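You operate a simulated robot arm through the tools that you are given. There is no shell and no other tool. Be economical: measure what you need, move in short steps, check, and stop when the job is done.

Carry out the task below with a simulated robot arm. There is one attempt and no reset: what you move stays moved.

## Task
Cast a mortar sample in the white mould, then leave the bucket to soak.
Fine: mould on the clear patch; empty the grey bucket into it, stand it back in its ring, pour the white-handled jug's water in; jug back. Set down upright: white-handled jug.

It is judged by the outcome, as a careful person would: the job done as asked, and still so three seconds after it is handed in. It fails if anything else is knocked over, pushed out of place, dropped, spilled or broken.

## Robot
A 6-joint arm with a two-finger parallel gripper, fixed in place. Base frame: the origin is at the foot of the arm, x ahead of it, y to its left, z up; the work surface is at about z = 0.74. Units: m, rad, N and s.
With the tool pointing down near the work surface it reaches from about 0.16 to 0.74 m from the base axis. Its first joint turns from -2.897 to 2.897 rad. Payload 3.91 kg.
The TCP is the grasp point between the finger pads, 0.03 m short of the fingertips. In the tool frame z runs along the fingers and y along their closing line. The gripper opens to 0.11 m. The fingers are 0.02 m wide and 0.01 m thick; the gripper's body (0.048 by 0.112 m) begins 0.055 m behind the TCP.
Orientation is told as [roll, pitch, yaw] about the base's x, y, z axes, in that order, counted from this pose: with the fingers straight down and closing along the base's y, the tool's x points along the base's -x, its y along +y and its z along -z.

## Interface
- The arm moves only by the tool apply_moves. Its argument "increments" is one flat list of numbers, 7 for each row, row after row: the turn, a rotation vector about the tool's x, y, z in rad, then the shift along the tool's x, y, z in m, then the opening, from 0 (shut) to 1 (fully open). In form: [ax, ay, az, dx, dy, dz, claw, ax, ay, az, dx, dy, dz, claw, ...]. A call has 1 to 20 rows; each row shifts and turns the commanded pose from where the row before left it, along the tool's axes as they then stand. A row lasts 0.2 s, in which the tool goes at most 0.05 m and 0.15 rad; a call with a longer step from one row to the next is refused whole, and so is a gripper value outside its range. Where a pose cannot be reached the arm comes as near as it can. A force on the tool above 40 N (or 10 N above the force at the start of the call, whichever is more), or a blocked arm, ends the call early, and 0.2 s more pass. Each finger travels about 0.045 m/s and halts on what it meets, pressing with about 42 N; the grip force reading is that of the motor and also rises with nothing between the fingers. The clock runs only during rows and for 0.2 s after the last one: add rows that do not move to give the fingers time. It gives the time, the measured TCP pose, the force on the tool (base axes), the opening and the grip force at its end, in the units of the frame above (readings bear some noise), with the torque about the TCP (base axes, N m) and any sound that the robot's microphone picked up.
- Cameras (640 x 400 px; columns grow to the right, rows downward): "scene" is fixed at [0.0507, 0.5029, 1.5611]; the picture's right is [-0.39, -0.92, 0.00], its down [-0.87, 0.37, -0.33] and it looks along [0.30, -0.13, -0.94] (base axes); focal length 214 px, centre (320, 200). "wrist" rides on the gripper at [0.071, 0.022, -0.107] in the tool frame; the picture's right is [-0.29, 0.96, 0.00], its down [-0.76, -0.23, -0.61] and it looks along [-0.58, -0.18, 0.79] (tool axes); focal length 243 px, centre (320, 200). There is no depth. A picture from a camera that has moved, and an enlarged one, comes with that camera's place and axes in the base frame and with its lens.
- grab_frame(camera): a new picture of that camera. It takes no simulated time.
- lift_body(by): slides the trunk up (or, below 0, down) by that many m; the arm rides with it, the base frame stays. It gives what a move gives, with no picture.
- zoom(camera, box): a new picture of the part [left, top, right, bottom] of that camera's present view, enlarged. It takes no simulated time.
- finish_job(): hands the job in; it is judged then, once.

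Work in short steps. Places have to be worked out from the pictures, the camera data and where the tool is seen: move nearer, look again, correct. Check each grasp and each placing, and mend what went wrong. You have 120 turns and 76 pictures in all, those below and enlarged ones among them. Open the gripper and draw the arm clear of the work before you hand the job in, unless the task says otherwise; then end with one line.

The tools are called as name(argument=value, ...) on one line, values as JSON. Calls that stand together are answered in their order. apply_moves: Moves the arm, as the interface text tells. Its arguments: {"type":"object","properties":{"increments":{"type":"array","items":{"type":"number"}}},"required":["increments"]} The other tools are called the same way: lift_body (by) slides the trunk up or down; grab_frame (camera) takes a picture; zoom (camera, box) takes an enlarged picture of a part of a camera's view; finish_job () hands the job in.

At the start:

```text
t: 0.0
ee_pos: [0.3379, 0.2096, 1.2029]
tool_rot: [0.0, 0.0, -0.001]
wrist_force: [0.5, 0.2, -0.7]
moment: [-0.03, 0.01, -0.05]
grip_width: 0.1099
finger_force: 0.0
trunk travel left (down, up): [-0.5, 0.09]
```

scene: 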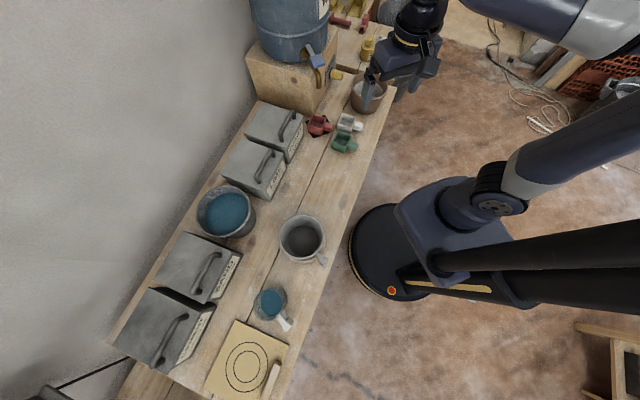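
wrist: 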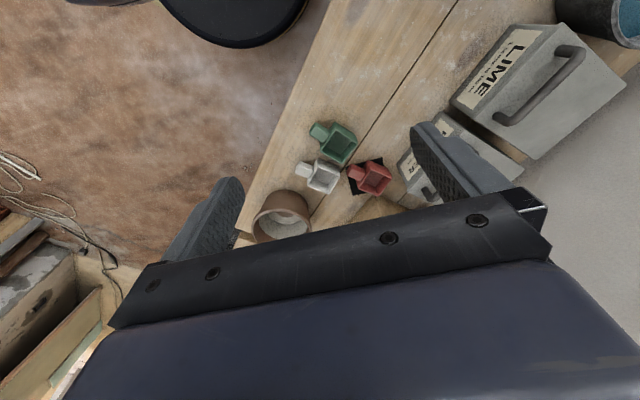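

I'll look closer at the parts of the scene first.

zoom(camera="scene", box=[180, 180, 360, 400])

zoom(camera="scene", box=[230, 60, 410, 180])

zoom(camera="wrist", box=[220, 80, 460, 260])

```text
1.82 times, centred on (270, 290) of scene
camera zoom: at [0.0507, 0.5029, 1.5611], right [-0.39, -0.92, 0.0], down [-0.87, 0.37, -0.33], along [0.3, -0.13, -0.94], focal length 390 px, centre (411, 36)
```

zoom: 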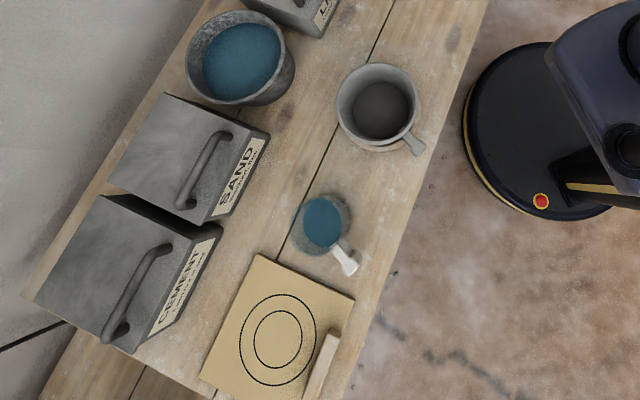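

```text
3.33 times, centred on (320, 120) of scene
camera zoom: at [0.0507, 0.5029, 1.5611], right [-0.39, -0.92, 0.0], down [-0.87, 0.37, -0.33], along [0.3, -0.13, -0.94], focal length 715 px, centre (320, 467)
```

zoom: 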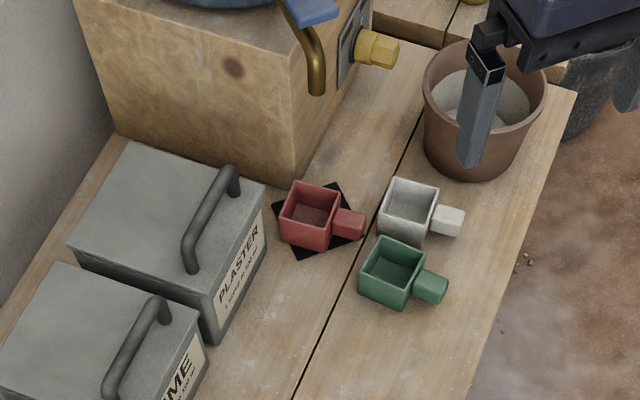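

```text
2.22 times, centred on (340, 170) of wrist
camera zoom: at [0.2668, 0.2314, 1.3109], right [0.29, 0.96, 0.0], down [0.76, -0.23, 0.61], along [0.58, -0.18, -0.79], focal length 539 px, centre (276, 267)
```

zoom: 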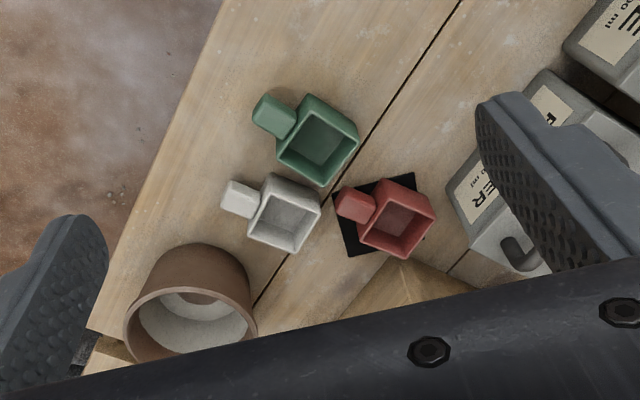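

The mould's "clear patch" is not yet obvious; I look closer at the far end and at the board.

zoom(camera="scene", box=[310, 0, 410, 62])

zoom(camera="scene", box=[240, 190, 360, 265])

zoom(camera="scene", box=[190, 280, 310, 400])

```text
6.40 times, centred on (360, 31) of scene
camera zoom: at [0.0507, 0.5029, 1.5611], right [-0.39, -0.92, 0.0], down [-0.87, 0.37, -0.33], along [0.3, -0.13, -0.94], focal length 1373 px, centre (64, 1282)
```

zoom: 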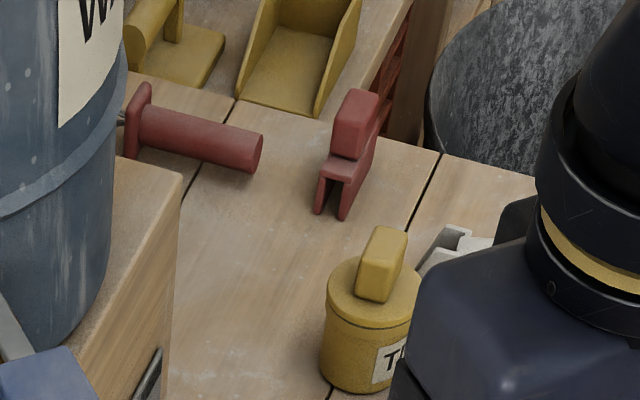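

```text
5.33 times, centred on (300, 228) of scene
camera zoom: at [0.0507, 0.5029, 1.5611], right [-0.39, -0.92, 0.0], down [-0.87, 0.37, -0.33], along [0.3, -0.13, -0.94], focal length 1144 px, centre (427, 53)
```

zoom: 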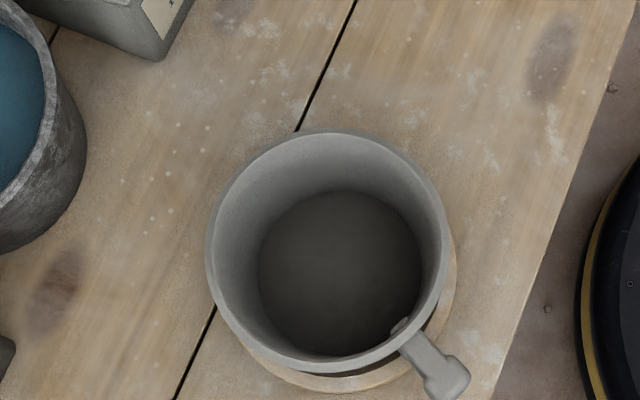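

```text
3.33 times, centred on (250, 340) of scene
camera zoom: at [0.0507, 0.5029, 1.5611], right [-0.39, -0.92, 0.0], down [-0.87, 0.37, -0.33], along [0.3, -0.13, -0.94], focal length 715 px, centre (553, -267)
```

zoom: 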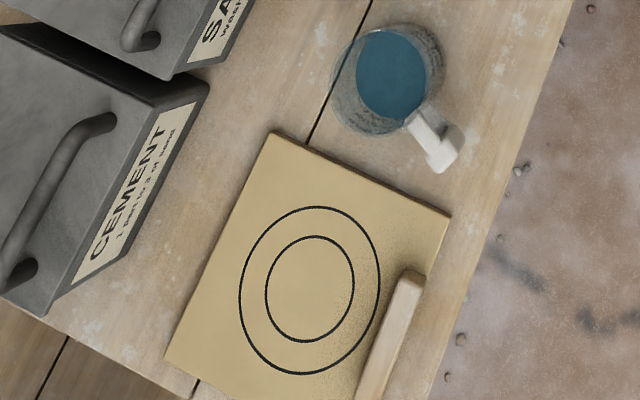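

No patch is visible apart from the black square under the red mould. I move the arm left to unblock the pot's corner and view the mid-bench.

apply_moves(increments=[0, 0, 0, 0.04, 0.03, 0, 1, 0, 0, 0, 0.04, 0.03, 0, 1, 0, 0, 0, 0.04, 0.03, 0, 1, 0, 0, 0, 0.03, 0.03, 0, 1, 0, 0, 0, 0.03, 0.03, 0, 1])

grab_frame(camera="scene")

grab_frame(camera="wrist")

```text
t: 1.2
ee_pos: [0.1589, 0.3612, 1.203]
tool_rot: [0.0, 0.0, -0.001]
wrist_force: [0.7, -0.3, 0.0]
moment: [0.0, 0.04, 0.01]
grip_width: 0.1098
finger_force: 0.2
trunk travel left (down, up): [-0.5, 0.09]
```

```text
67 pictures are left
```

scene: 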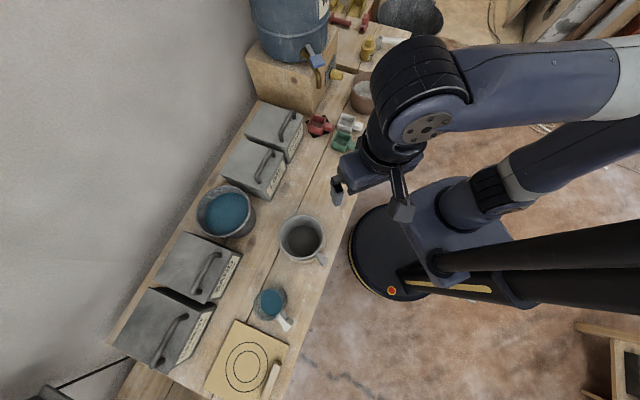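

```text
66 pictures are left
camera wrist: at [0.0877, 0.382, 1.3108], right [0.29, 0.96, 0.0], down [0.76, -0.23, 0.61], along [0.58, -0.18, -0.79], focal length 243 px, centre (320, 200)
```

wrist: 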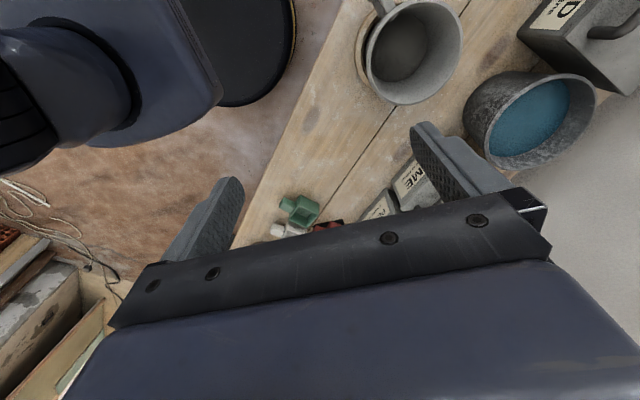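

I look carefully at the moulds' corner from here for a second patch.

zoom(camera="scene", box=[290, 60, 410, 160])

zoom(camera="wrist", box=[220, 100, 460, 250])

```text
4.00 times, centred on (350, 110) of scene
camera zoom: at [0.0507, 0.5029, 1.5611], right [-0.39, -0.92, 0.0], down [-0.87, 0.37, -0.33], along [0.3, -0.13, -0.94], focal length 858 px, centre (200, 560)
```

zoom: 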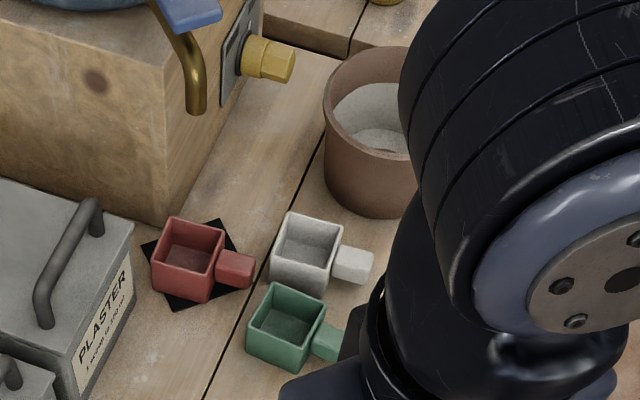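

```text
2.67 times, centred on (340, 175) of wrist
camera zoom: at [0.0877, 0.382, 1.3108], right [0.29, 0.96, 0.0], down [0.76, -0.23, 0.61], along [0.58, -0.18, -0.79], focal length 647 px, centre (267, 267)
```

zoom: 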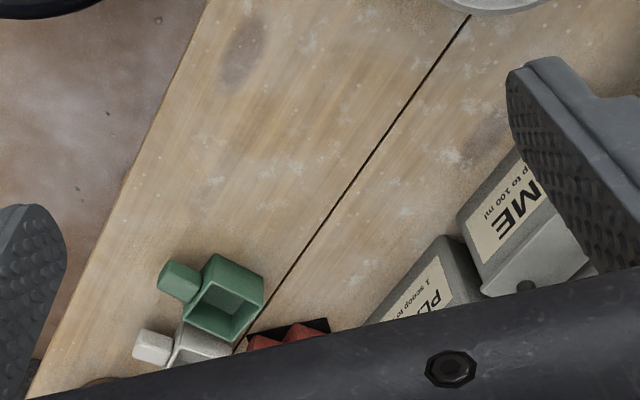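

No second marked square so far. I zoom the bench strip between moulds and bucket for any faint or transparent marking.

zoom(camera="scene", box=[250, 130, 370, 220])

zoom(camera="scene", box=[200, 220, 330, 330])

```text
4.44 times, centred on (310, 175) of scene
camera zoom: at [0.0507, 0.5029, 1.5611], right [-0.39, -0.92, 0.0], down [-0.87, 0.37, -0.33], along [0.3, -0.13, -0.94], focal length 953 px, centre (364, 311)
```

zoom: 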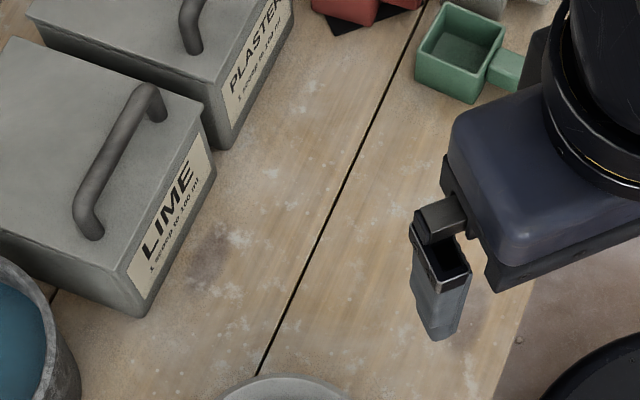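

```text
3.64 times, centred on (265, 275) of scene
camera zoom: at [0.0507, 0.5029, 1.5611], right [-0.39, -0.92, 0.0], down [-0.87, 0.37, -0.33], along [0.3, -0.13, -0.94], focal length 780 px, centre (520, -73)
```

zoom: 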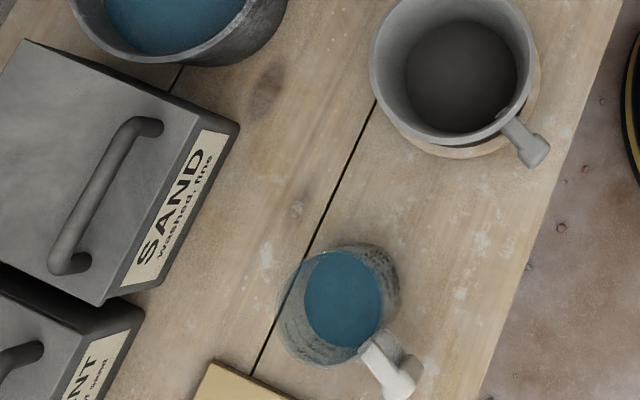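

I take "the clear patch" to be the free bench area between the moulds and the bucket (about (0.37, 0.36)), since the black mat is taken. Now I go close to the white mould for a better look.

apply_moves(increments=[0, 0, 0, -0.033, -0.02, 0.028, 1, 0, 0, 0, -0.033, -0.02, 0.028, 1, 0, 0, 0, -0.033, -0.02, 0.028, 1, 0, 0, 0, -0.033, -0.02, 0.028, 1, 0, 0, 0, -0.033, -0.02, 0.028, 1, 0, 0, 0, -0.033, -0.02, 0.028, 1, 0, 0, 0, -0.033, -0.02, 0.028, 1, 0, 0, 0, -0.033, -0.02, 0.028, 1, 0, 0, 0, -0.033, -0.02, 0.028, 1])

grab_frame(camera="wrist")

```text
t: 3.2
ee_pos: [0.4544, 0.179, 0.9489]
tool_rot: [-0.001, -0.001, -0.001]
wrist_force: [-0.9, 0.3, -0.1]
moment: [0.02, 0.01, 0.01]
grip_width: 0.1098
finger_force: 0.0
trunk travel left (down, up): [-0.5, 0.09]
```

```text
61 pictures are left
camera wrist: at [0.3837, 0.2005, 1.0564], right [0.29, 0.96, 0.0], down [0.76, -0.23, 0.61], along [0.58, -0.18, -0.79], focal length 243 px, centre (320, 200)
```

wrist: 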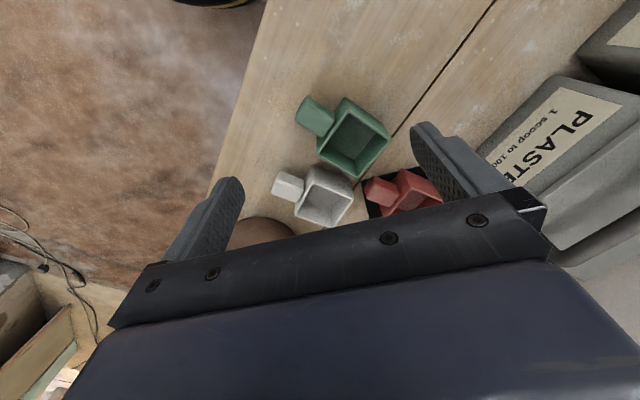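

Zoom on the moulds to get dimensions.

zoom(camera="wrist", box=[250, 80, 450, 240])

```text
2.50 times, centred on (350, 160) of wrist
camera zoom: at [0.3837, 0.2005, 1.0564], right [0.29, 0.96, 0.0], down [0.76, -0.23, 0.61], along [0.58, -0.18, -0.79], focal length 606 px, centre (245, 300)
```

zoom: 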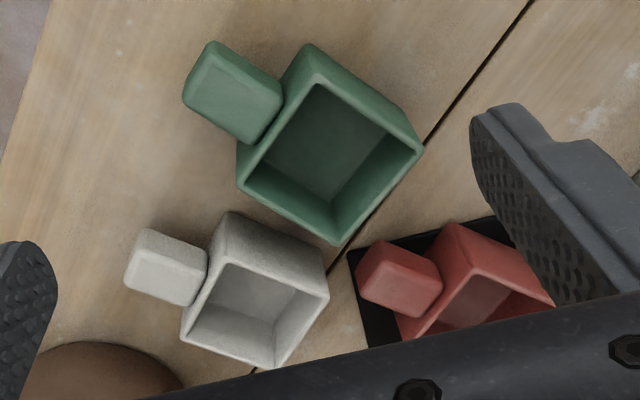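

White mould: square ≈0.058 m centred (0.589, 0.142), rim z≈0.796, handle block ≈(0.548, 0.106) pointing to the robot along (-0.7,-0.7). I yaw 45°, hover over the handle with opening ~0.06, and check.

apply_moves(increments=[0, 0, -0.131, 0, 0, 0, 0.55, 0, 0, -0.131, 0, 0, 0, 0.55, 0, 0, -0.131, 0, 0, 0, 0.55, 0, 0, -0.131, 0, 0, 0, 0.55, 0, 0, -0.131, 0, 0, 0, 0.55, 0, 0, -0.131, 0, 0, 0, 0.55, 0, 0, 0, -0.0037, -0.0295, 0.017, 0.55, 0, 0, 0, -0.0037, -0.0295, 0.017, 0.55, 0, 0, 0, -0.0037, -0.0295, 0.017, 0.55, 0, 0, 0, -0.0037, -0.0295, 0.017, 0.55, 0, 0, 0, 0, 0, 0, 0.55])

grab_frame(camera="wrist")

zoom(camera="scene", box=[290, 60, 410, 160])

```text
t: 5.6
ee_pos: [0.5489, 0.1064, 0.8839]
tool_rot: [-0.002, 0.0, 0.788]
wrist_force: [-0.2, -0.3, -0.1]
moment: [-0.01, 0.02, 0.04]
grip_width: 0.0606
finger_force: 0.1
trunk travel left (down, up): [-0.5, 0.09]
```

```text
59 pictures are left
camera wrist: at [0.4836, 0.0713, 0.9917], right [-0.47, 0.88, 0.0], down [0.7, 0.38, 0.61], along [0.54, 0.29, -0.79], focal length 243 px, centre (320, 200)
```

wrist: 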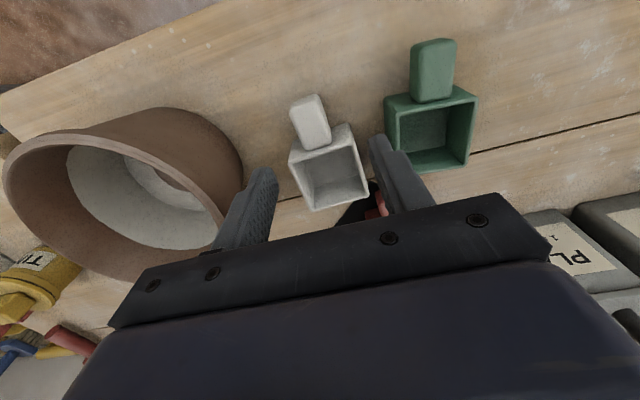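

```text
4.00 times, centred on (350, 110) of scene
camera zoom: at [0.0507, 0.5029, 1.5611], right [-0.39, -0.92, 0.0], down [-0.87, 0.37, -0.33], along [0.3, -0.13, -0.94], focal length 858 px, centre (200, 560)
```

zoom: 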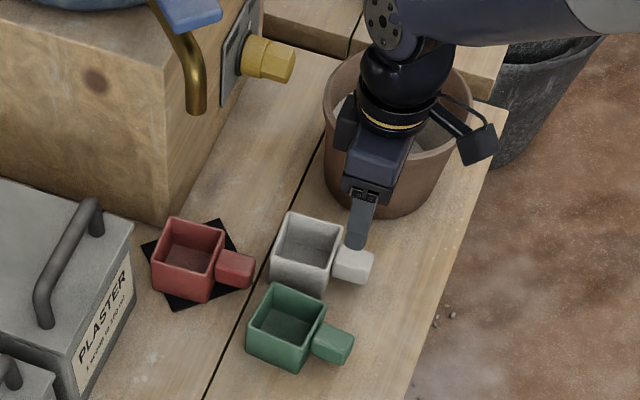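

The fingers straddle the handle line well (handle ≈(0.549, 0.102)). I descend to z≈0.778 and close.

apply_moves(increments=[0, 0, 0, 0.002, -0.002, 0.035, 0.55, 0, 0, 0, 0, 0, 0.035, 0.55, 0, 0, 0, 0, 0, 0.034, 0.55, 0, 0, 0, 0, 0, 0, 0.55])

grab_frame(camera="wrist")

```text
t: 6.6
ee_pos: [0.5484, 0.1035, 0.7775]
tool_rot: [0.001, -0.001, 0.786]
wrist_force: [-0.2, 0.7, 0.4]
moment: [-0.01, 0.02, -0.03]
grip_width: 0.0605
finger_force: 0.0
trunk travel left (down, up): [-0.5, 0.09]
```

```text
57 pictures are left
camera wrist: at [0.4832, 0.0687, 0.8861], right [-0.47, 0.88, 0.0], down [0.7, 0.38, 0.61], along [0.54, 0.29, -0.79], focal length 243 px, centre (320, 200)
```

wrist: 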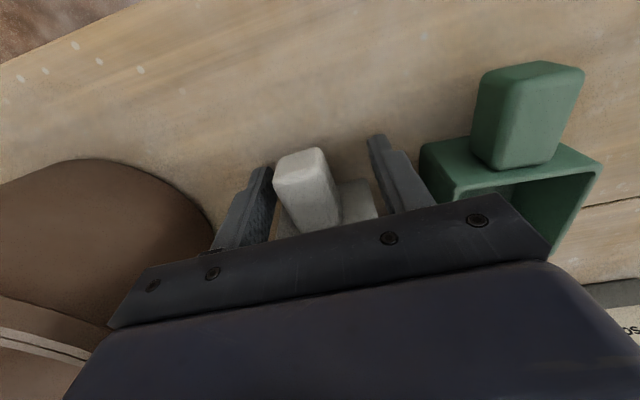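

The handle sits nearer the left finger; I shift a few mm that way and close.

apply_moves(increments=[0, 0, 0, 0, -0.006, 0, 0.55, 0, 0, 0, 0, 0, 0, 0.45, 0, 0, 0, 0, 0, 0, 0.35, 0, 0, 0, 0, 0, 0, 0.25, 0, 0, 0, 0, 0, 0, 0.1, 0, 0, 0, 0, 0, 0, 0.1, 0, 0, 0, 0, 0, 0, 0.1])

grab_frame(camera="wrist")

```text
t: 8.2
ee_pos: [0.5533, 0.0995, 0.778]
tool_rot: [0.0, 0.001, 0.786]
wrist_force: [-0.2, 0.6, 0.0]
moment: [0.0, -0.01, -0.02]
grip_width: 0.0274
finger_force: 42.1
trunk travel left (down, up): [-0.5, 0.09]
```

```text
56 pictures are left
camera wrist: at [0.4871, 0.0648, 0.8864], right [-0.47, 0.88, 0.0], down [0.7, 0.38, 0.61], along [0.54, 0.29, -0.79], focal length 243 px, centre (320, 200)
```

wrist: 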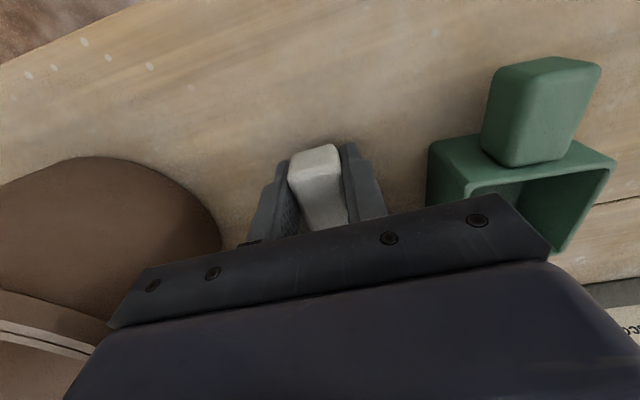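

Gripped at 27 mm. Lift and check, also looking at what was beneath.

apply_moves(increments=[0, 0, 0, 0, 0, -0.02, 0.1, 0, 0, 0, 0, 0, -0.04, 0.1, 0, 0, 0, 0, 0, -0.05, 0.1, 0, 0, 0, 0, 0, -0.05, 0.1])

grab_frame(camera="wrist")

zoom(camera="scene", box=[290, 60, 410, 160])

```text
t: 9.2
ee_pos: [0.5525, 0.0987, 0.9395]
tool_rot: [0.0, 0.002, 0.787]
wrist_force: [0.0, 0.4, -1.3]
moment: [0.01, 0.04, 0.02]
grip_width: 0.0273
finger_force: 42.1
trunk travel left (down, up): [-0.5, 0.09]
```

```text
55 pictures are left
camera wrist: at [0.4875, 0.0639, 1.0482], right [-0.47, 0.88, 0.0], down [0.7, 0.38, 0.61], along [0.54, 0.29, -0.79], focal length 243 px, centre (320, 200)
```

wrist: 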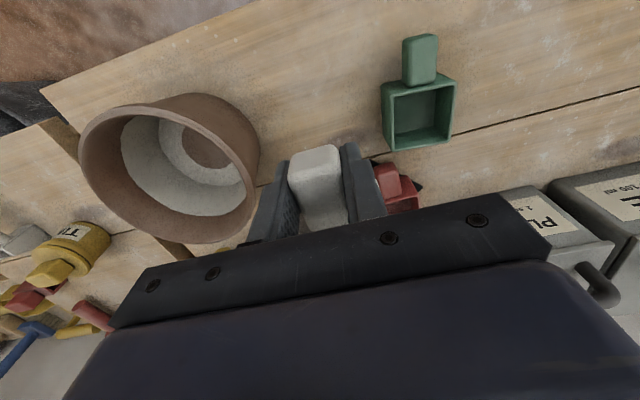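

```text
4.00 times, centred on (350, 110) of scene
camera zoom: at [0.0507, 0.5029, 1.5611], right [-0.39, -0.92, 0.0], down [-0.87, 0.37, -0.33], along [0.3, -0.13, -0.94], focal length 858 px, centre (200, 560)
```

zoom: 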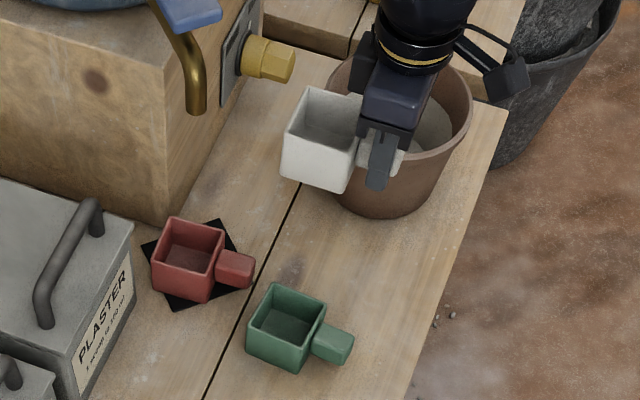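

The mould is held level. I carry it over the green mould (clear by ~0.1 m) to above (0.36, 0.35).

apply_moves(increments=[0, 0, 0, 0.0017, 0.0387, 0, 0.1, 0, 0, 0, 0.0017, 0.0387, 0, 0.1, 0, 0, 0, 0.0017, 0.0387, 0, 0.1, 0, 0, 0, 0.0017, 0.0387, 0, 0.1, 0, 0, 0, 0.0017, 0.0387, 0, 0.1, 0, 0, 0, 0.0017, 0.0387, 0, 0.1, 0, 0, 0, 0.0017, 0.0387, 0, 0.1, 0, 0, 0, 0.0017, 0.0387, 0, 0.1, 0, 0, 0, 0, 0, 0.04, 0.1, 0, 0, 0, 0, 0, 0.04, 0.1, 0, 0, 0, 0, 0, 0.04, 0.1, 0, 0, 0, 0, 0, 0.02, 0.1, 0, 0, 0, 0, 0, 0.012, 0.1, 0, 0, 0, 0, 0, 0, 0.1])

grab_frame(camera="scene")

```text
t: 12.2
ee_pos: [0.3247, 0.3087, 0.7858]
tool_rot: [0.0, 0.0, 0.786]
wrist_force: [0.4, -0.1, -2.1]
moment: [-0.03, 0.06, -0.02]
grip_width: 0.0274
finger_force: 42.0
trunk travel left (down, up): [-0.5, 0.09]
```

```text
53 pictures are left
```

scene: 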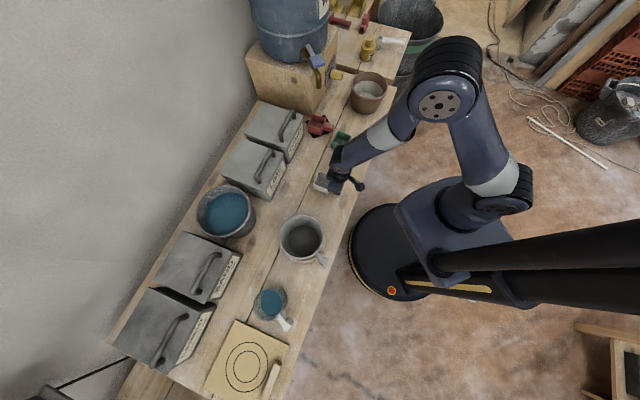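

About 8 mm above the bench; lower gently, then release to 0.06 opening.

apply_moves(increments=[0, 0, 0, 0, 0, 0.005, 0.1, 0, 0, 0, 0, 0, 0.003, 0.1, 0, 0, 0, 0, 0, 0, 0.1, 0, 0, 0, 0, 0, 0, 0.35, 0, 0, 0, 0, 0, 0, 0.55, 0, 0, 0, 0, 0, 0, 0.6, 0, 0, 0, 0, 0, 0, 0.6])

grab_frame(camera="wrist")

```text
t: 13.8
ee_pos: [0.3248, 0.309, 0.7791]
tool_rot: [0.0, 0.001, 0.787]
wrist_force: [-0.1, 1.1, -0.3]
moment: [-0.02, -0.02, -0.04]
grip_width: 0.0659
finger_force: 0.1
trunk travel left (down, up): [-0.5, 0.09]
```

```text
52 pictures are left
camera wrist: at [0.2595, 0.2737, 0.887], right [-0.47, 0.88, 0.0], down [0.7, 0.38, 0.61], along [0.54, 0.29, -0.79], focal length 243 px, centre (320, 200)
```

wrist: 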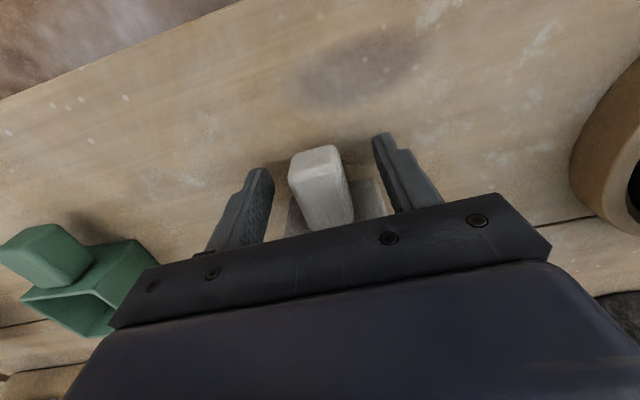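

Mould stands on the bench. I rise and move to view the bucket and its handle.

apply_moves(increments=[0, 0, 0, 0, 0, -0.045, 0.6, 0, 0, 0, 0, 0, -0.045, 0.6, 0, 0, 0, 0, 0, -0.045, 0.6, 0, 0, 0, 0, 0, -0.045, 0.6, 0, 0, 0, 0, 0, -0.045, 0.6, 0, 0, 0, 0.0176, 0.036, 0, 0.6, 0, 0, 0, 0.0176, 0.036, 0, 0.6, 0, 0, 0, 0.0176, 0.036, 0, 0.6, 0, 0, 0, 0.0176, 0.036, 0, 0.6, 0, 0, 0, 0.0176, 0.036, 0, 0.6, 0, 0, 0, 0.0176, 0.036, 0, 0.6, 0, 0, 0, 0.0176, 0.036, 0, 0.6])

grab_frame(camera="wrist")

zoom(camera="scene", box=[260, 150, 380, 270])

```text
t: 16.4
ee_pos: [0.0577, 0.3982, 1.0042]
tool_rot: [0.0, -0.001, 0.785]
wrist_force: [0.2, -0.6, -0.6]
moment: [0.0, 0.03, -0.01]
grip_width: 0.0663
finger_force: 0.0
trunk travel left (down, up): [-0.5, 0.09]
```

```text
51 pictures are left
camera wrist: at [-0.0075, 0.3639, 1.1133], right [-0.47, 0.88, 0.0], down [0.7, 0.37, 0.61], along [0.54, 0.29, -0.79], focal length 243 px, centre (320, 200)
```

wrist: 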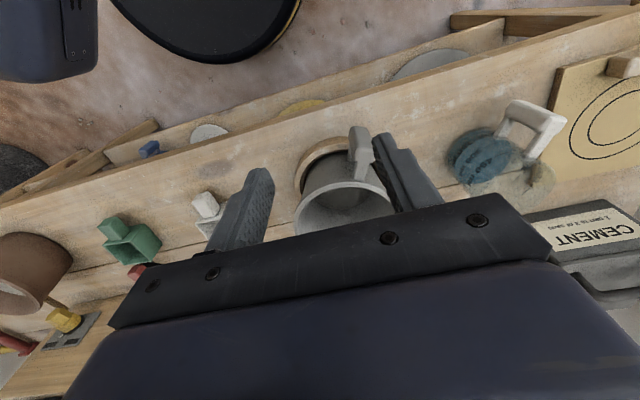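

```text
3.33 times, centred on (320, 210) of scene
camera zoom: at [0.0507, 0.5029, 1.5611], right [-0.39, -0.92, 0.0], down [-0.87, 0.37, -0.33], along [0.3, -0.13, -0.94], focal length 715 px, centre (320, 167)
```

zoom: 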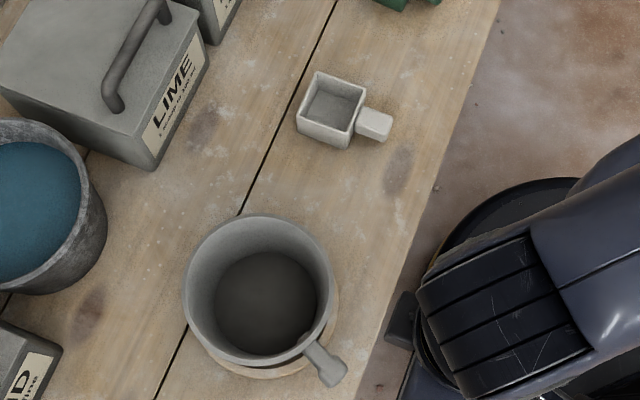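

Zoom on both handles from this view.

zoom(camera="wrist", box=[270, 80, 590, 250])

```text
2.00 times, centred on (430, 165) of wrist
camera zoom: at [-0.0075, 0.3639, 1.1133], right [-0.47, 0.88, 0.0], down [0.7, 0.37, 0.61], along [0.54, 0.29, -0.79], focal length 485 px, centre (100, 270)
```

zoom: 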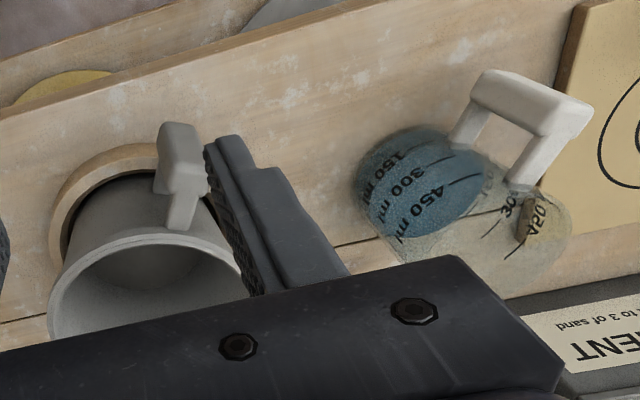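

The handles look like upright bars (bucket's near (0.085, 0.475), z≈0.77–0.84; jug's a D-handle). I back off and tilt the tool to see them side-on.

apply_moves(increments=[0, 0, 0, 0.036, 0.012, 0, 0.6, 0, 0, 0, 0.036, 0.012, 0, 0.6, 0, 0, 0, 0.036, 0.012, 0, 0.6, 0, 0, 0, 0, 0, 0.04, 0.6, 0, 0, 0, 0, 0, 0.045, 0.6, 0, 0, 0, 0, 0, 0.045, 0.6, 0, -0.15, 0, 0, 0, 0, 0.6, 0, -0.15, 0, 0, 0, 0, 0.6, 0, -0.15, 0, 0, 0, 0, 0.6, 0, -0.15, 0, 0, 0, 0, 0.6])

grab_frame(camera="wrist")

```text
t: 18.3
ee_pos: [0.0229, 0.3643, 0.8756]
tool_rot: [0.014, -0.348, 0.6]
wrist_force: [-0.2, 0.0, 0.5]
moment: [-0.04, 0.02, -0.02]
grip_width: 0.0658
finger_force: 0.1
trunk travel left (down, up): [-0.5, 0.09]
stopped in row 9: the arm was blocked; the commanded pose is now the measured one
```

```text
48 pictures are left
camera wrist: at [-0.0739, 0.3236, 0.9546], right [-0.32, 0.94, 0.11], down [0.55, 0.09, 0.83], along [0.77, 0.32, -0.55], focal length 243 px, centre (320, 200)
```

wrist: 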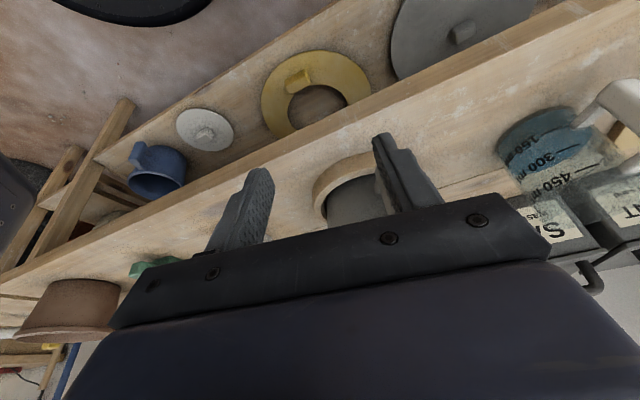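

The arm got blocked at this near-in pose. Let me see the scene.

grab_frame(camera="scene")

```text
47 pictures are left
```

scene: 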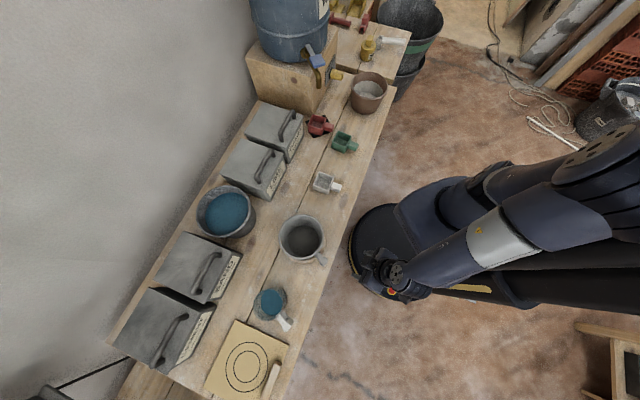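

Nothing was touched. I level the tool, set yaw 0.4 (perpendicular to the bucket handle), go up and then lower the trunk to see if horizontal tool poses get reachable.

apply_moves(increments=[0, 0.116, 0, 0, 0, 0, 0.6, 0, 0.116, 0, 0, 0, 0, 0.6, 0, 0.116, 0, 0, 0, 0, 0.6, 0, 0, 0.1, 0, 0, -0.045, 0.6, 0, 0, 0.1, 0, 0, -0.045, 0.6, 0, 0, 0, 0, 0, -0.045, 0.6, 0, 0, 0, 0, 0, -0.045, 0.6, 0, 0, 0, 0, 0, -0.045, 0.6, 0, 0, 0, 0, 0, -0.045, 0.6])

```text
t: 20.3
ee_pos: [0.025, 0.3642, 1.1487]
tool_rot: [0.011, 0.001, 0.405]
wrist_force: [1.0, 0.8, -0.1]
moment: [0.0, -0.01, -0.04]
grip_width: 0.0661
finger_force: 0.1
trunk travel left (down, up): [-0.5, 0.09]
```

Dry run: above the mould area at z≈1.1 I test the pour rotation (tool swinging from down to outward) with the empty gripper.

apply_moves(increments=[0, 0, 0, -0.0445, -0.005, 0, 0.6, 0, 0, 0, -0.0445, -0.005, 0, 0.6, 0, 0, 0, -0.0445, -0.005, 0, 0.6, 0, 0, 0, -0.0445, -0.005, 0, 0.6, 0, 0, 0, -0.0445, -0.005, 0, 0.6, 0, 0, 0, -0.0445, -0.005, 0, 0.6, 0, 0, 0, -0.0445, -0.005, 0, 0.6, 0, 0, 0.147, 0, 0, 0, 0.6, 0, 0, 0.147, 0, 0, 0, 0.6, 0, 0, 0.147, 0, 0, 0, 0.6, 0, 0, 0.147, 0, 0, 0, 0.6, 0, 0, 0.147, 0, 0, 0, 0.6, 0, 0, 0.147, 0, 0, 0, 0.6, 0, 0, 0.147, 0, 0, 0, 0.6, 0, 0, 0.147, 0, 0, 0, 0.6])

apply_moves(increments=[-0.145, 0, 0, 0, 0, 0, 0.6, -0.145, 0, 0, 0, 0, 0, 0.6, -0.145, 0, 0, 0, 0, 0, 0.6, -0.145, 0, 0, 0, 0, 0, 0.6, -0.145, 0, 0, 0, 0, 0, 0.6, -0.145, 0, 0, 0, 0, 0, 0.6, -0.145, 0, 0, 0, 0, 0, 0.6, -0.145, 0, 0, 0, 0, 0, 0.6, -0.145, 0, 0, 0, 0, 0, 0.6, -0.145, 0, 0, 0, 0, 0, 0.6, -0.145, 0, 0, 0, 0, 0, 0.6, -0.145, 0, 0, 0, 0, 0, 0.6, -0.145, 0, 0, 0, 0, 0, 0.6, -0.145, 0, 0, 0, 0, 0, 0.6])

```text
t: 23.5
ee_pos: [0.3233, 0.4539, 1.1466]
tool_rot: [0.003, 0.009, -0.774]
wrist_force: [0.2, 0.1, 0.6]
moment: [0.01, -0.01, -0.01]
grip_width: 0.0663
finger_force: 0.0
trunk travel left (down, up): [-0.5, 0.09]
```

```text
t: 26.5
ee_pos: [0.344, 0.4557, 1.2207]
tool_rot: [1.21, 0.005, -0.76]
wrist_force: [0.3, 0.3, -0.3]
moment: [-0.01, -0.03, -0.01]
grip_width: 0.0661
finger_force: 0.1
out of reach, approached as far as the arm can: row 8, 9, 10, 11, 12, 13, 14
trunk travel left (down, up): [-0.5, 0.09]
```

It stalls at 1.21 rad with z pushed up, suggesting a lower trunk helps. I lower the trunk 0.2 (tool to z≈1.02, still clear) and retry.

lift_body(by=-0.2)

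apply_moves(increments=[-0.145, 0, 0, 0, 0, 0, 0.6, -0.145, 0, 0, 0, 0, 0, 0.6, -0.145, 0, 0, 0, 0, 0, 0.6, -0.145, 0, 0, 0, 0, 0, 0.6, -0.145, 0, 0, 0, 0, 0, 0.6, -0.145, 0, 0, 0, 0, 0, 0.6])

grab_frame(camera="scene")

```text
t: 28.7
ee_pos: [0.3437, 0.4559, 1.0205]
tool_rot: [1.208, 0.006, -0.759]
wrist_force: [0.3, 0.1, -0.4]
moment: [0.02, 0.01, 0.02]
grip_width: 0.066
finger_force: 0.0
trunk travel left (down, up): [-0.3, 0.29]
```

```text
t: 30.1
ee_pos: [0.3478, 0.4549, 1.0399]
tool_rot: [1.245, 0.002, -0.757]
wrist_force: [-0.6, 0.4, 0.8]
moment: [0.0, -0.02, 0.04]
grip_width: 0.0659
finger_force: 0.2
out of reach, approached as far as the arm can: row 1, 2, 3, 4, 5, 6
trunk travel left (down, up): [-0.3, 0.29]
```

```text
46 pictures are left
```

scene: 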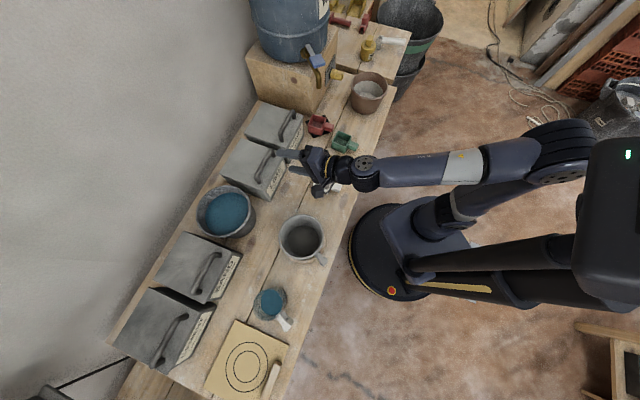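

Radial tilt is limited by the wrist, so I'll instead pour by rolling sideways about the forearm axis (handle toward the robot). I go back to vertical and test that at the future pour spot.

apply_moves(increments=[0.138, 0, 0, 0, 0, 0, 0.6, 0.138, 0, 0, 0, 0, 0, 0.6, 0.138, 0, 0, 0, 0, 0, 0.6, 0.138, 0, 0, 0, 0, 0, 0.6, 0.138, 0, 0, 0, 0, 0, 0.6, 0.138, 0, 0, 0, 0, 0, 0.6, 0.138, 0, 0, 0, 0, 0, 0.6, 0.138, 0, 0, 0, 0, 0, 0.6, 0.138, 0, 0, 0, 0, 0, 0.6])

apply_moves(increments=[0, 0, -0.1416, 0, 0, 0, 0.6, 0, 0, -0.1416, 0, 0, 0, 0.6, 0, 0, -0.1416, 0, 0, 0, 0.6, 0, 0, -0.1416, 0, 0, 0, 0.6, 0, 0, -0.1416, 0, 0, 0, 0.6, 0, 0, -0.1416, 0, 0, 0, 0.6, 0, 0, -0.1416, 0, 0, 0, 0.6, 0, 0, -0.1416, 0, 0, 0, 0.6, 0, 0, -0.1416, 0, 0, 0, 0.6, 0, 0, -0.1416, 0, 0, 0, 0.6, 0, 0, -0.1416, 0, 0, 0, 0.6, 0, 0, 0, 0.0415, -0.0075, 0, 0.6, 0, 0, 0, 0.0415, -0.0075, 0, 0.6, 0, 0, 0, 0.0415, -0.0075, 0, 0.6, 0, 0, 0, 0.0415, -0.0075, 0, 0.6])

```text
t: 32.1
ee_pos: [0.3484, 0.4549, 1.0375]
tool_rot: [0.002, 0.005, -0.754]
wrist_force: [0.3, 0.0, 0.6]
moment: [0.05, 0.02, -0.01]
grip_width: 0.066
finger_force: 0.0
trunk travel left (down, up): [-0.3, 0.29]
```

```text
t: 35.3
ee_pos: [0.2561, 0.3139, 1.0397]
tool_rot: [0.004, -0.003, 0.8]
wrist_force: [0.3, 0.8, 0.7]
moment: [-0.03, 0.04, -0.03]
grip_width: 0.0657
finger_force: 0.0
trunk travel left (down, up): [-0.3, 0.29]
```

Now roll sideways about the tool x-axis by ~2.0 rad at z≈1.04 as a dry test.

apply_moves(increments=[-0.145, 0, 0, 0, 0, 0, 0.6, -0.145, 0, 0, 0, 0, 0, 0.6, -0.145, 0, 0, 0, 0, 0, 0.6, -0.145, 0, 0, 0, 0, 0, 0.6, -0.145, 0, 0, 0, 0, 0, 0.6, -0.145, 0, 0, 0, 0, 0, 0.6, -0.145, 0, 0, 0, 0, 0, 0.6, -0.145, 0, 0, 0, 0, 0, 0.6, -0.145, 0, 0, 0, 0, 0, 0.6, -0.145, 0, 0, 0, 0, 0, 0.6, -0.145, 0, 0, 0, 0, 0, 0.6, -0.145, 0, 0, 0, 0, 0, 0.6, -0.145, 0, 0, 0, 0, 0, 0.6, -0.145, 0, 0, 0, 0, 0, 0.6])

grab_frame(camera="scene")

```text
t: 38.3
ee_pos: [0.2427, 0.3393, 1.0467]
tool_rot: [2.032, -0.001, 0.791]
wrist_force: [-1.1, -0.4, -1.3]
moment: [0.02, -0.04, -0.01]
grip_width: 0.066
finger_force: 0.1
out of reach, approached as far as the arm can: row 14
trunk travel left (down, up): [-0.3, 0.29]
```

```text
45 pictures are left
```

scene: 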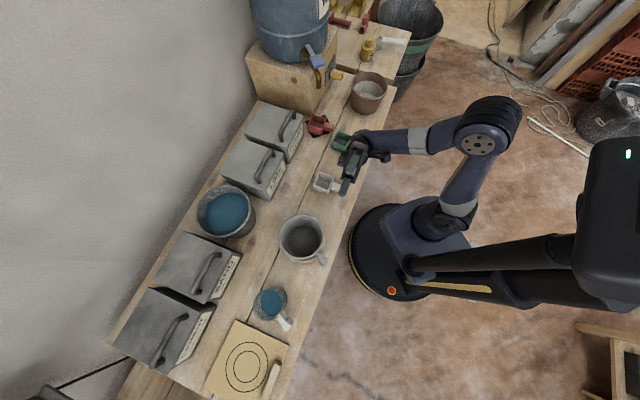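

The sideways roll reaches 2.03 rad almost in place — that will be the pour motion. I undo it, turn to yaw 0.4 and go look at the bucket handle.

apply_moves(increments=[0.145, 0, 0, 0, 0, 0, 0.6, 0.145, 0, 0, 0, 0, 0, 0.6, 0.145, 0, 0, 0, 0, 0, 0.6, 0.145, 0, 0, 0, 0, 0, 0.6, 0.145, 0, 0, 0, 0, 0, 0.6, 0.145, 0, 0, 0, 0, 0, 0.6, 0.145, 0, 0, 0, 0, 0, 0.6, 0.145, 0, 0, 0, 0, 0, 0.6, 0.145, 0, 0, 0, 0, 0, 0.6, 0.145, 0, 0, 0, 0, 0, 0.6, 0.145, 0, 0, 0, 0, 0, 0.6, 0.145, 0, 0, 0, 0, 0, 0.6, 0.145, 0, 0, 0, 0, 0, 0.6, 0.145, 0, 0, 0, 0, 0, 0.6, 0, 0, 0.13, 0, 0, 0, 0.6, 0, 0, 0.13, 0, 0, 0, 0.6, 0, 0, 0.13, 0, 0, 0, 0.6])

apply_moves(increments=[0, 0, 0, 0.0304, 0.0293, 0, 0.6, 0, 0, 0, 0.0304, 0.0293, 0, 0.6, 0, 0, 0, 0.0304, 0.0293, 0, 0.6, 0, 0, 0, 0.0304, 0.0293, 0, 0.6, 0, 0, 0, 0.0304, 0.0293, 0, 0.6, 0, 0, 0, 0.0304, 0.0293, 0, 0.6, 0, 0, 0, 0.0304, 0.0293, 0, 0.6])

grab_frame(camera="wrist")

```text
t: 41.9
ee_pos: [0.2439, 0.3398, 1.0459]
tool_rot: [0.005, -0.001, 0.407]
wrist_force: [-0.4, -0.3, 0.6]
moment: [-0.01, 0.0, 0.0]
grip_width: 0.0663
finger_force: 0.0
trunk travel left (down, up): [-0.3, 0.29]
```

```text
t: 43.5
ee_pos: [-0.0332, 0.4438, 1.0467]
tool_rot: [0.006, -0.002, 0.41]
wrist_force: [-0.3, -0.3, 0.9]
moment: [-0.01, -0.02, 0.0]
grip_width: 0.066
finger_force: 0.0
trunk travel left (down, up): [-0.3, 0.29]
```

```text
44 pictures are left
camera wrist: at [-0.1071, 0.4348, 1.1549], right [-0.11, 0.99, 0.0], down [0.79, 0.09, 0.61], along [0.6, 0.07, -0.79], focal length 243 px, centre (320, 200)
```

wrist: 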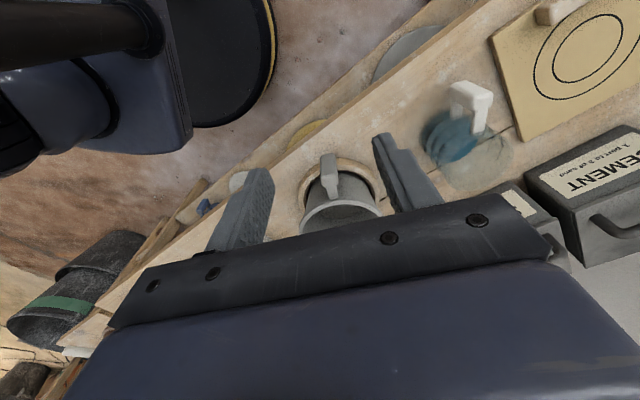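

zoom(camera="wrist", box=[280, 130, 400, 230])

zoom(camera="wrist", box=[400, 70, 530, 200])

```text
4.00 times, centred on (340, 180) of wrist
camera zoom: at [-0.1071, 0.4348, 1.1549], right [-0.11, 0.99, 0.0], down [0.79, 0.09, 0.61], along [0.6, 0.07, -0.79], focal length 970 px, centre (240, 280)
```

zoom: 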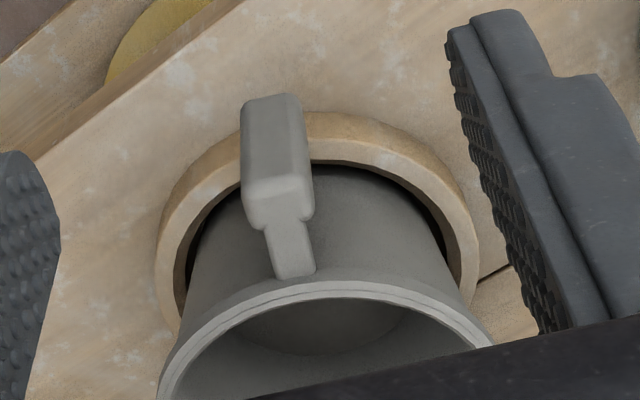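

```text
3.08 times, centred on (465, 135) of wrist
camera zoom: at [-0.1071, 0.4348, 1.1549], right [-0.11, 0.99, 0.0], down [0.79, 0.09, 0.61], along [0.6, 0.07, -0.79], focal length 746 px, centre (-126, 400)
```

zoom: 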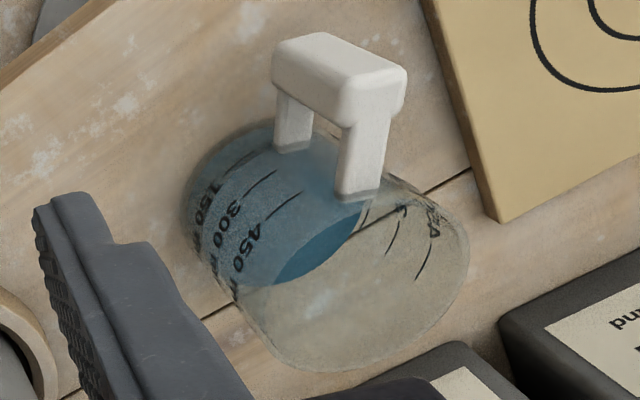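

Bucket bar ≈0.025 m wide at (0.084, 0.470), z≈0.787–0.856, handle azimuth ≈24°. I move above it and partly descend.

apply_moves(increments=[0, 0, 0, -0.0385, -0.0077, 0, 0.6, 0, 0, 0, -0.0385, -0.0077, 0, 0.6, 0, 0, 0, -0.0385, -0.0077, 0, 0.6, 0, 0, 0, 0, 0, 0.04, 0.6, 0, 0, 0, 0, 0, 0.04, 0.6, 0, 0, 0, 0, 0, 0.04, 0.6, 0, 0, 0, 0, 0, 0.02, 0.6])

grab_frame(camera="wrist")

zoom(camera="scene", box=[260, 190, 380, 290])

```text
t: 45.1
ee_pos: [0.082, 0.4688, 0.9075]
tool_rot: [0.004, -0.002, 0.409]
wrist_force: [0.8, -0.5, 0.6]
moment: [0.03, -0.02, 0.02]
grip_width: 0.0661
finger_force: 0.1
trunk travel left (down, up): [-0.3, 0.29]
```

```text
41 pictures are left
camera wrist: at [0.0077, 0.4594, 1.0163], right [-0.11, 0.99, 0.01], down [0.79, 0.09, 0.61], along [0.6, 0.07, -0.79], focal length 243 px, centre (320, 200)
```

wrist: 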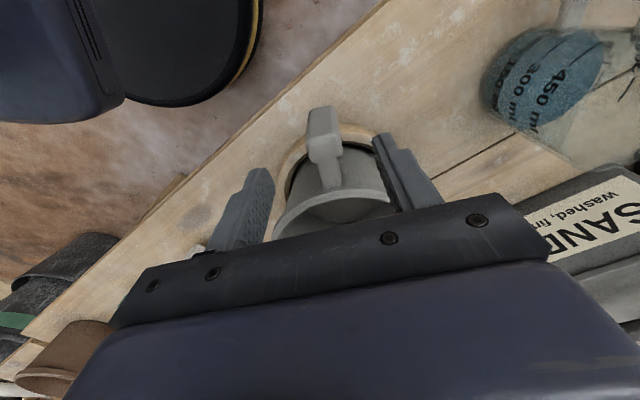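

```text
4.00 times, centred on (320, 240) of scene
camera zoom: at [0.0507, 0.5029, 1.5611], right [-0.39, -0.92, 0.0], down [-0.87, 0.37, -0.33], along [0.3, -0.13, -0.94], focal length 858 px, centre (320, 40)
```

zoom: 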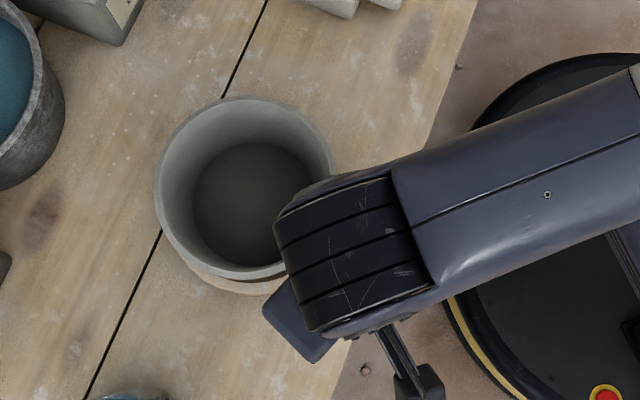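

The bar is right under the fingers. Descend to z≈0.828 and close slowly.

apply_moves(increments=[0, 0, 0, 0, 0, 0.03, 0.6, 0, 0, 0, 0, 0, 0.03, 0.6, 0, 0, 0, 0, 0, 0.019, 0.6, 0, 0, 0, 0, 0, 0, 0.45, 0, 0, 0, 0, 0, 0, 0.35, 0, 0, 0, 0, 0, 0, 0.25, 0, 0, 0, 0, 0, 0, 0.1, 0, 0, 0, 0, 0, 0, 0.1, 0, 0, 0, 0, 0, 0, 0.05])

grab_frame(camera="wrist")

```text
t: 47.1
ee_pos: [0.0795, 0.47, 0.8292]
tool_rot: [0.006, -0.003, 0.408]
wrist_force: [-0.1, -0.8, 1.4]
moment: [-0.23, -0.12, -0.15]
grip_width: 0.026
finger_force: 42.3
trunk travel left (down, up): [-0.3, 0.29]
```

```text
39 pictures are left
camera wrist: at [0.0072, 0.4602, 0.939], right [-0.11, 0.99, 0.01], down [0.79, 0.09, 0.61], along [0.6, 0.07, -0.79], focal length 243 px, centre (320, 200)
```

wrist: 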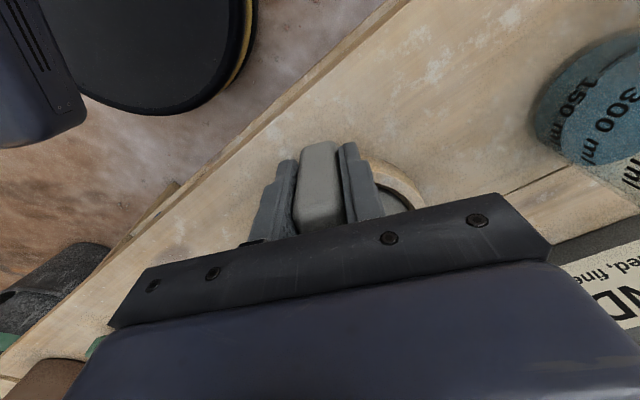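

Firm grip (26 mm). Remember this pose (0.080, 0.470, 0.829, yaw 0.408) for the return. Lift straight up and check.

apply_moves(increments=[0, 0, 0, 0, 0, -0.01, 0.05, 0, 0, 0, 0, 0, -0.02, 0.05, 0, 0, 0, 0, 0, -0.03, 0.05, 0, 0, 0, 0, 0, -0.03, 0.05, 0, 0, 0, 0, 0, -0.03, 0.05, 0, 0, 0, 0, 0, -0.03, 0.05, 0, 0, 0, 0, 0, 0, 0.05])

grab_frame(camera="wrist")

zoom(camera="scene", box=[220, 180, 380, 300])

```text
t: 48.7
ee_pos: [0.0809, 0.4691, 0.9773]
tool_rot: [0.005, -0.002, 0.41]
wrist_force: [0.1, -0.3, -2.1]
moment: [-0.07, 0.21, -0.05]
grip_width: 0.0257
finger_force: 41.9
trunk travel left (down, up): [-0.3, 0.29]
```

```text
38 pictures are left
camera wrist: at [0.0078, 0.4594, 1.0856], right [-0.11, 0.99, 0.0], down [0.79, 0.09, 0.61], along [0.6, 0.07, -0.79], focal length 243 px, centre (320, 200)
```

wrist: 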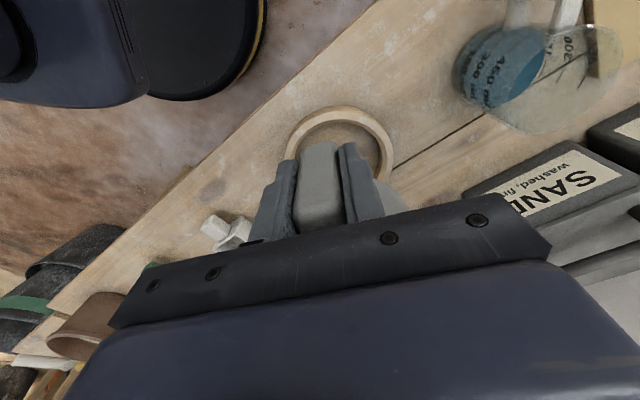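

```text
3.33 times, centred on (300, 240) of scene
camera zoom: at [0.0507, 0.5029, 1.5611], right [-0.39, -0.92, 0.0], down [-0.87, 0.37, -0.33], along [0.3, -0.13, -0.94], focal length 715 px, centre (387, 67)
```

zoom: 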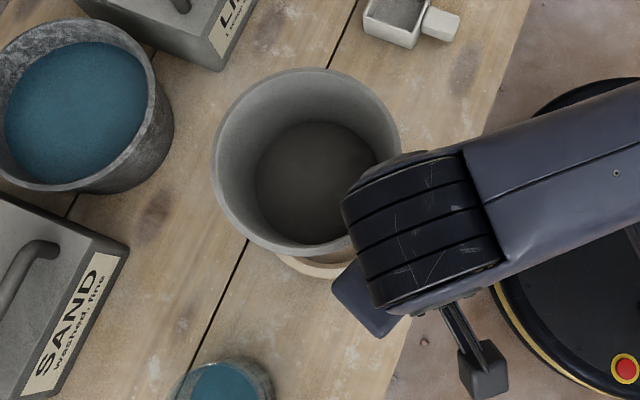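

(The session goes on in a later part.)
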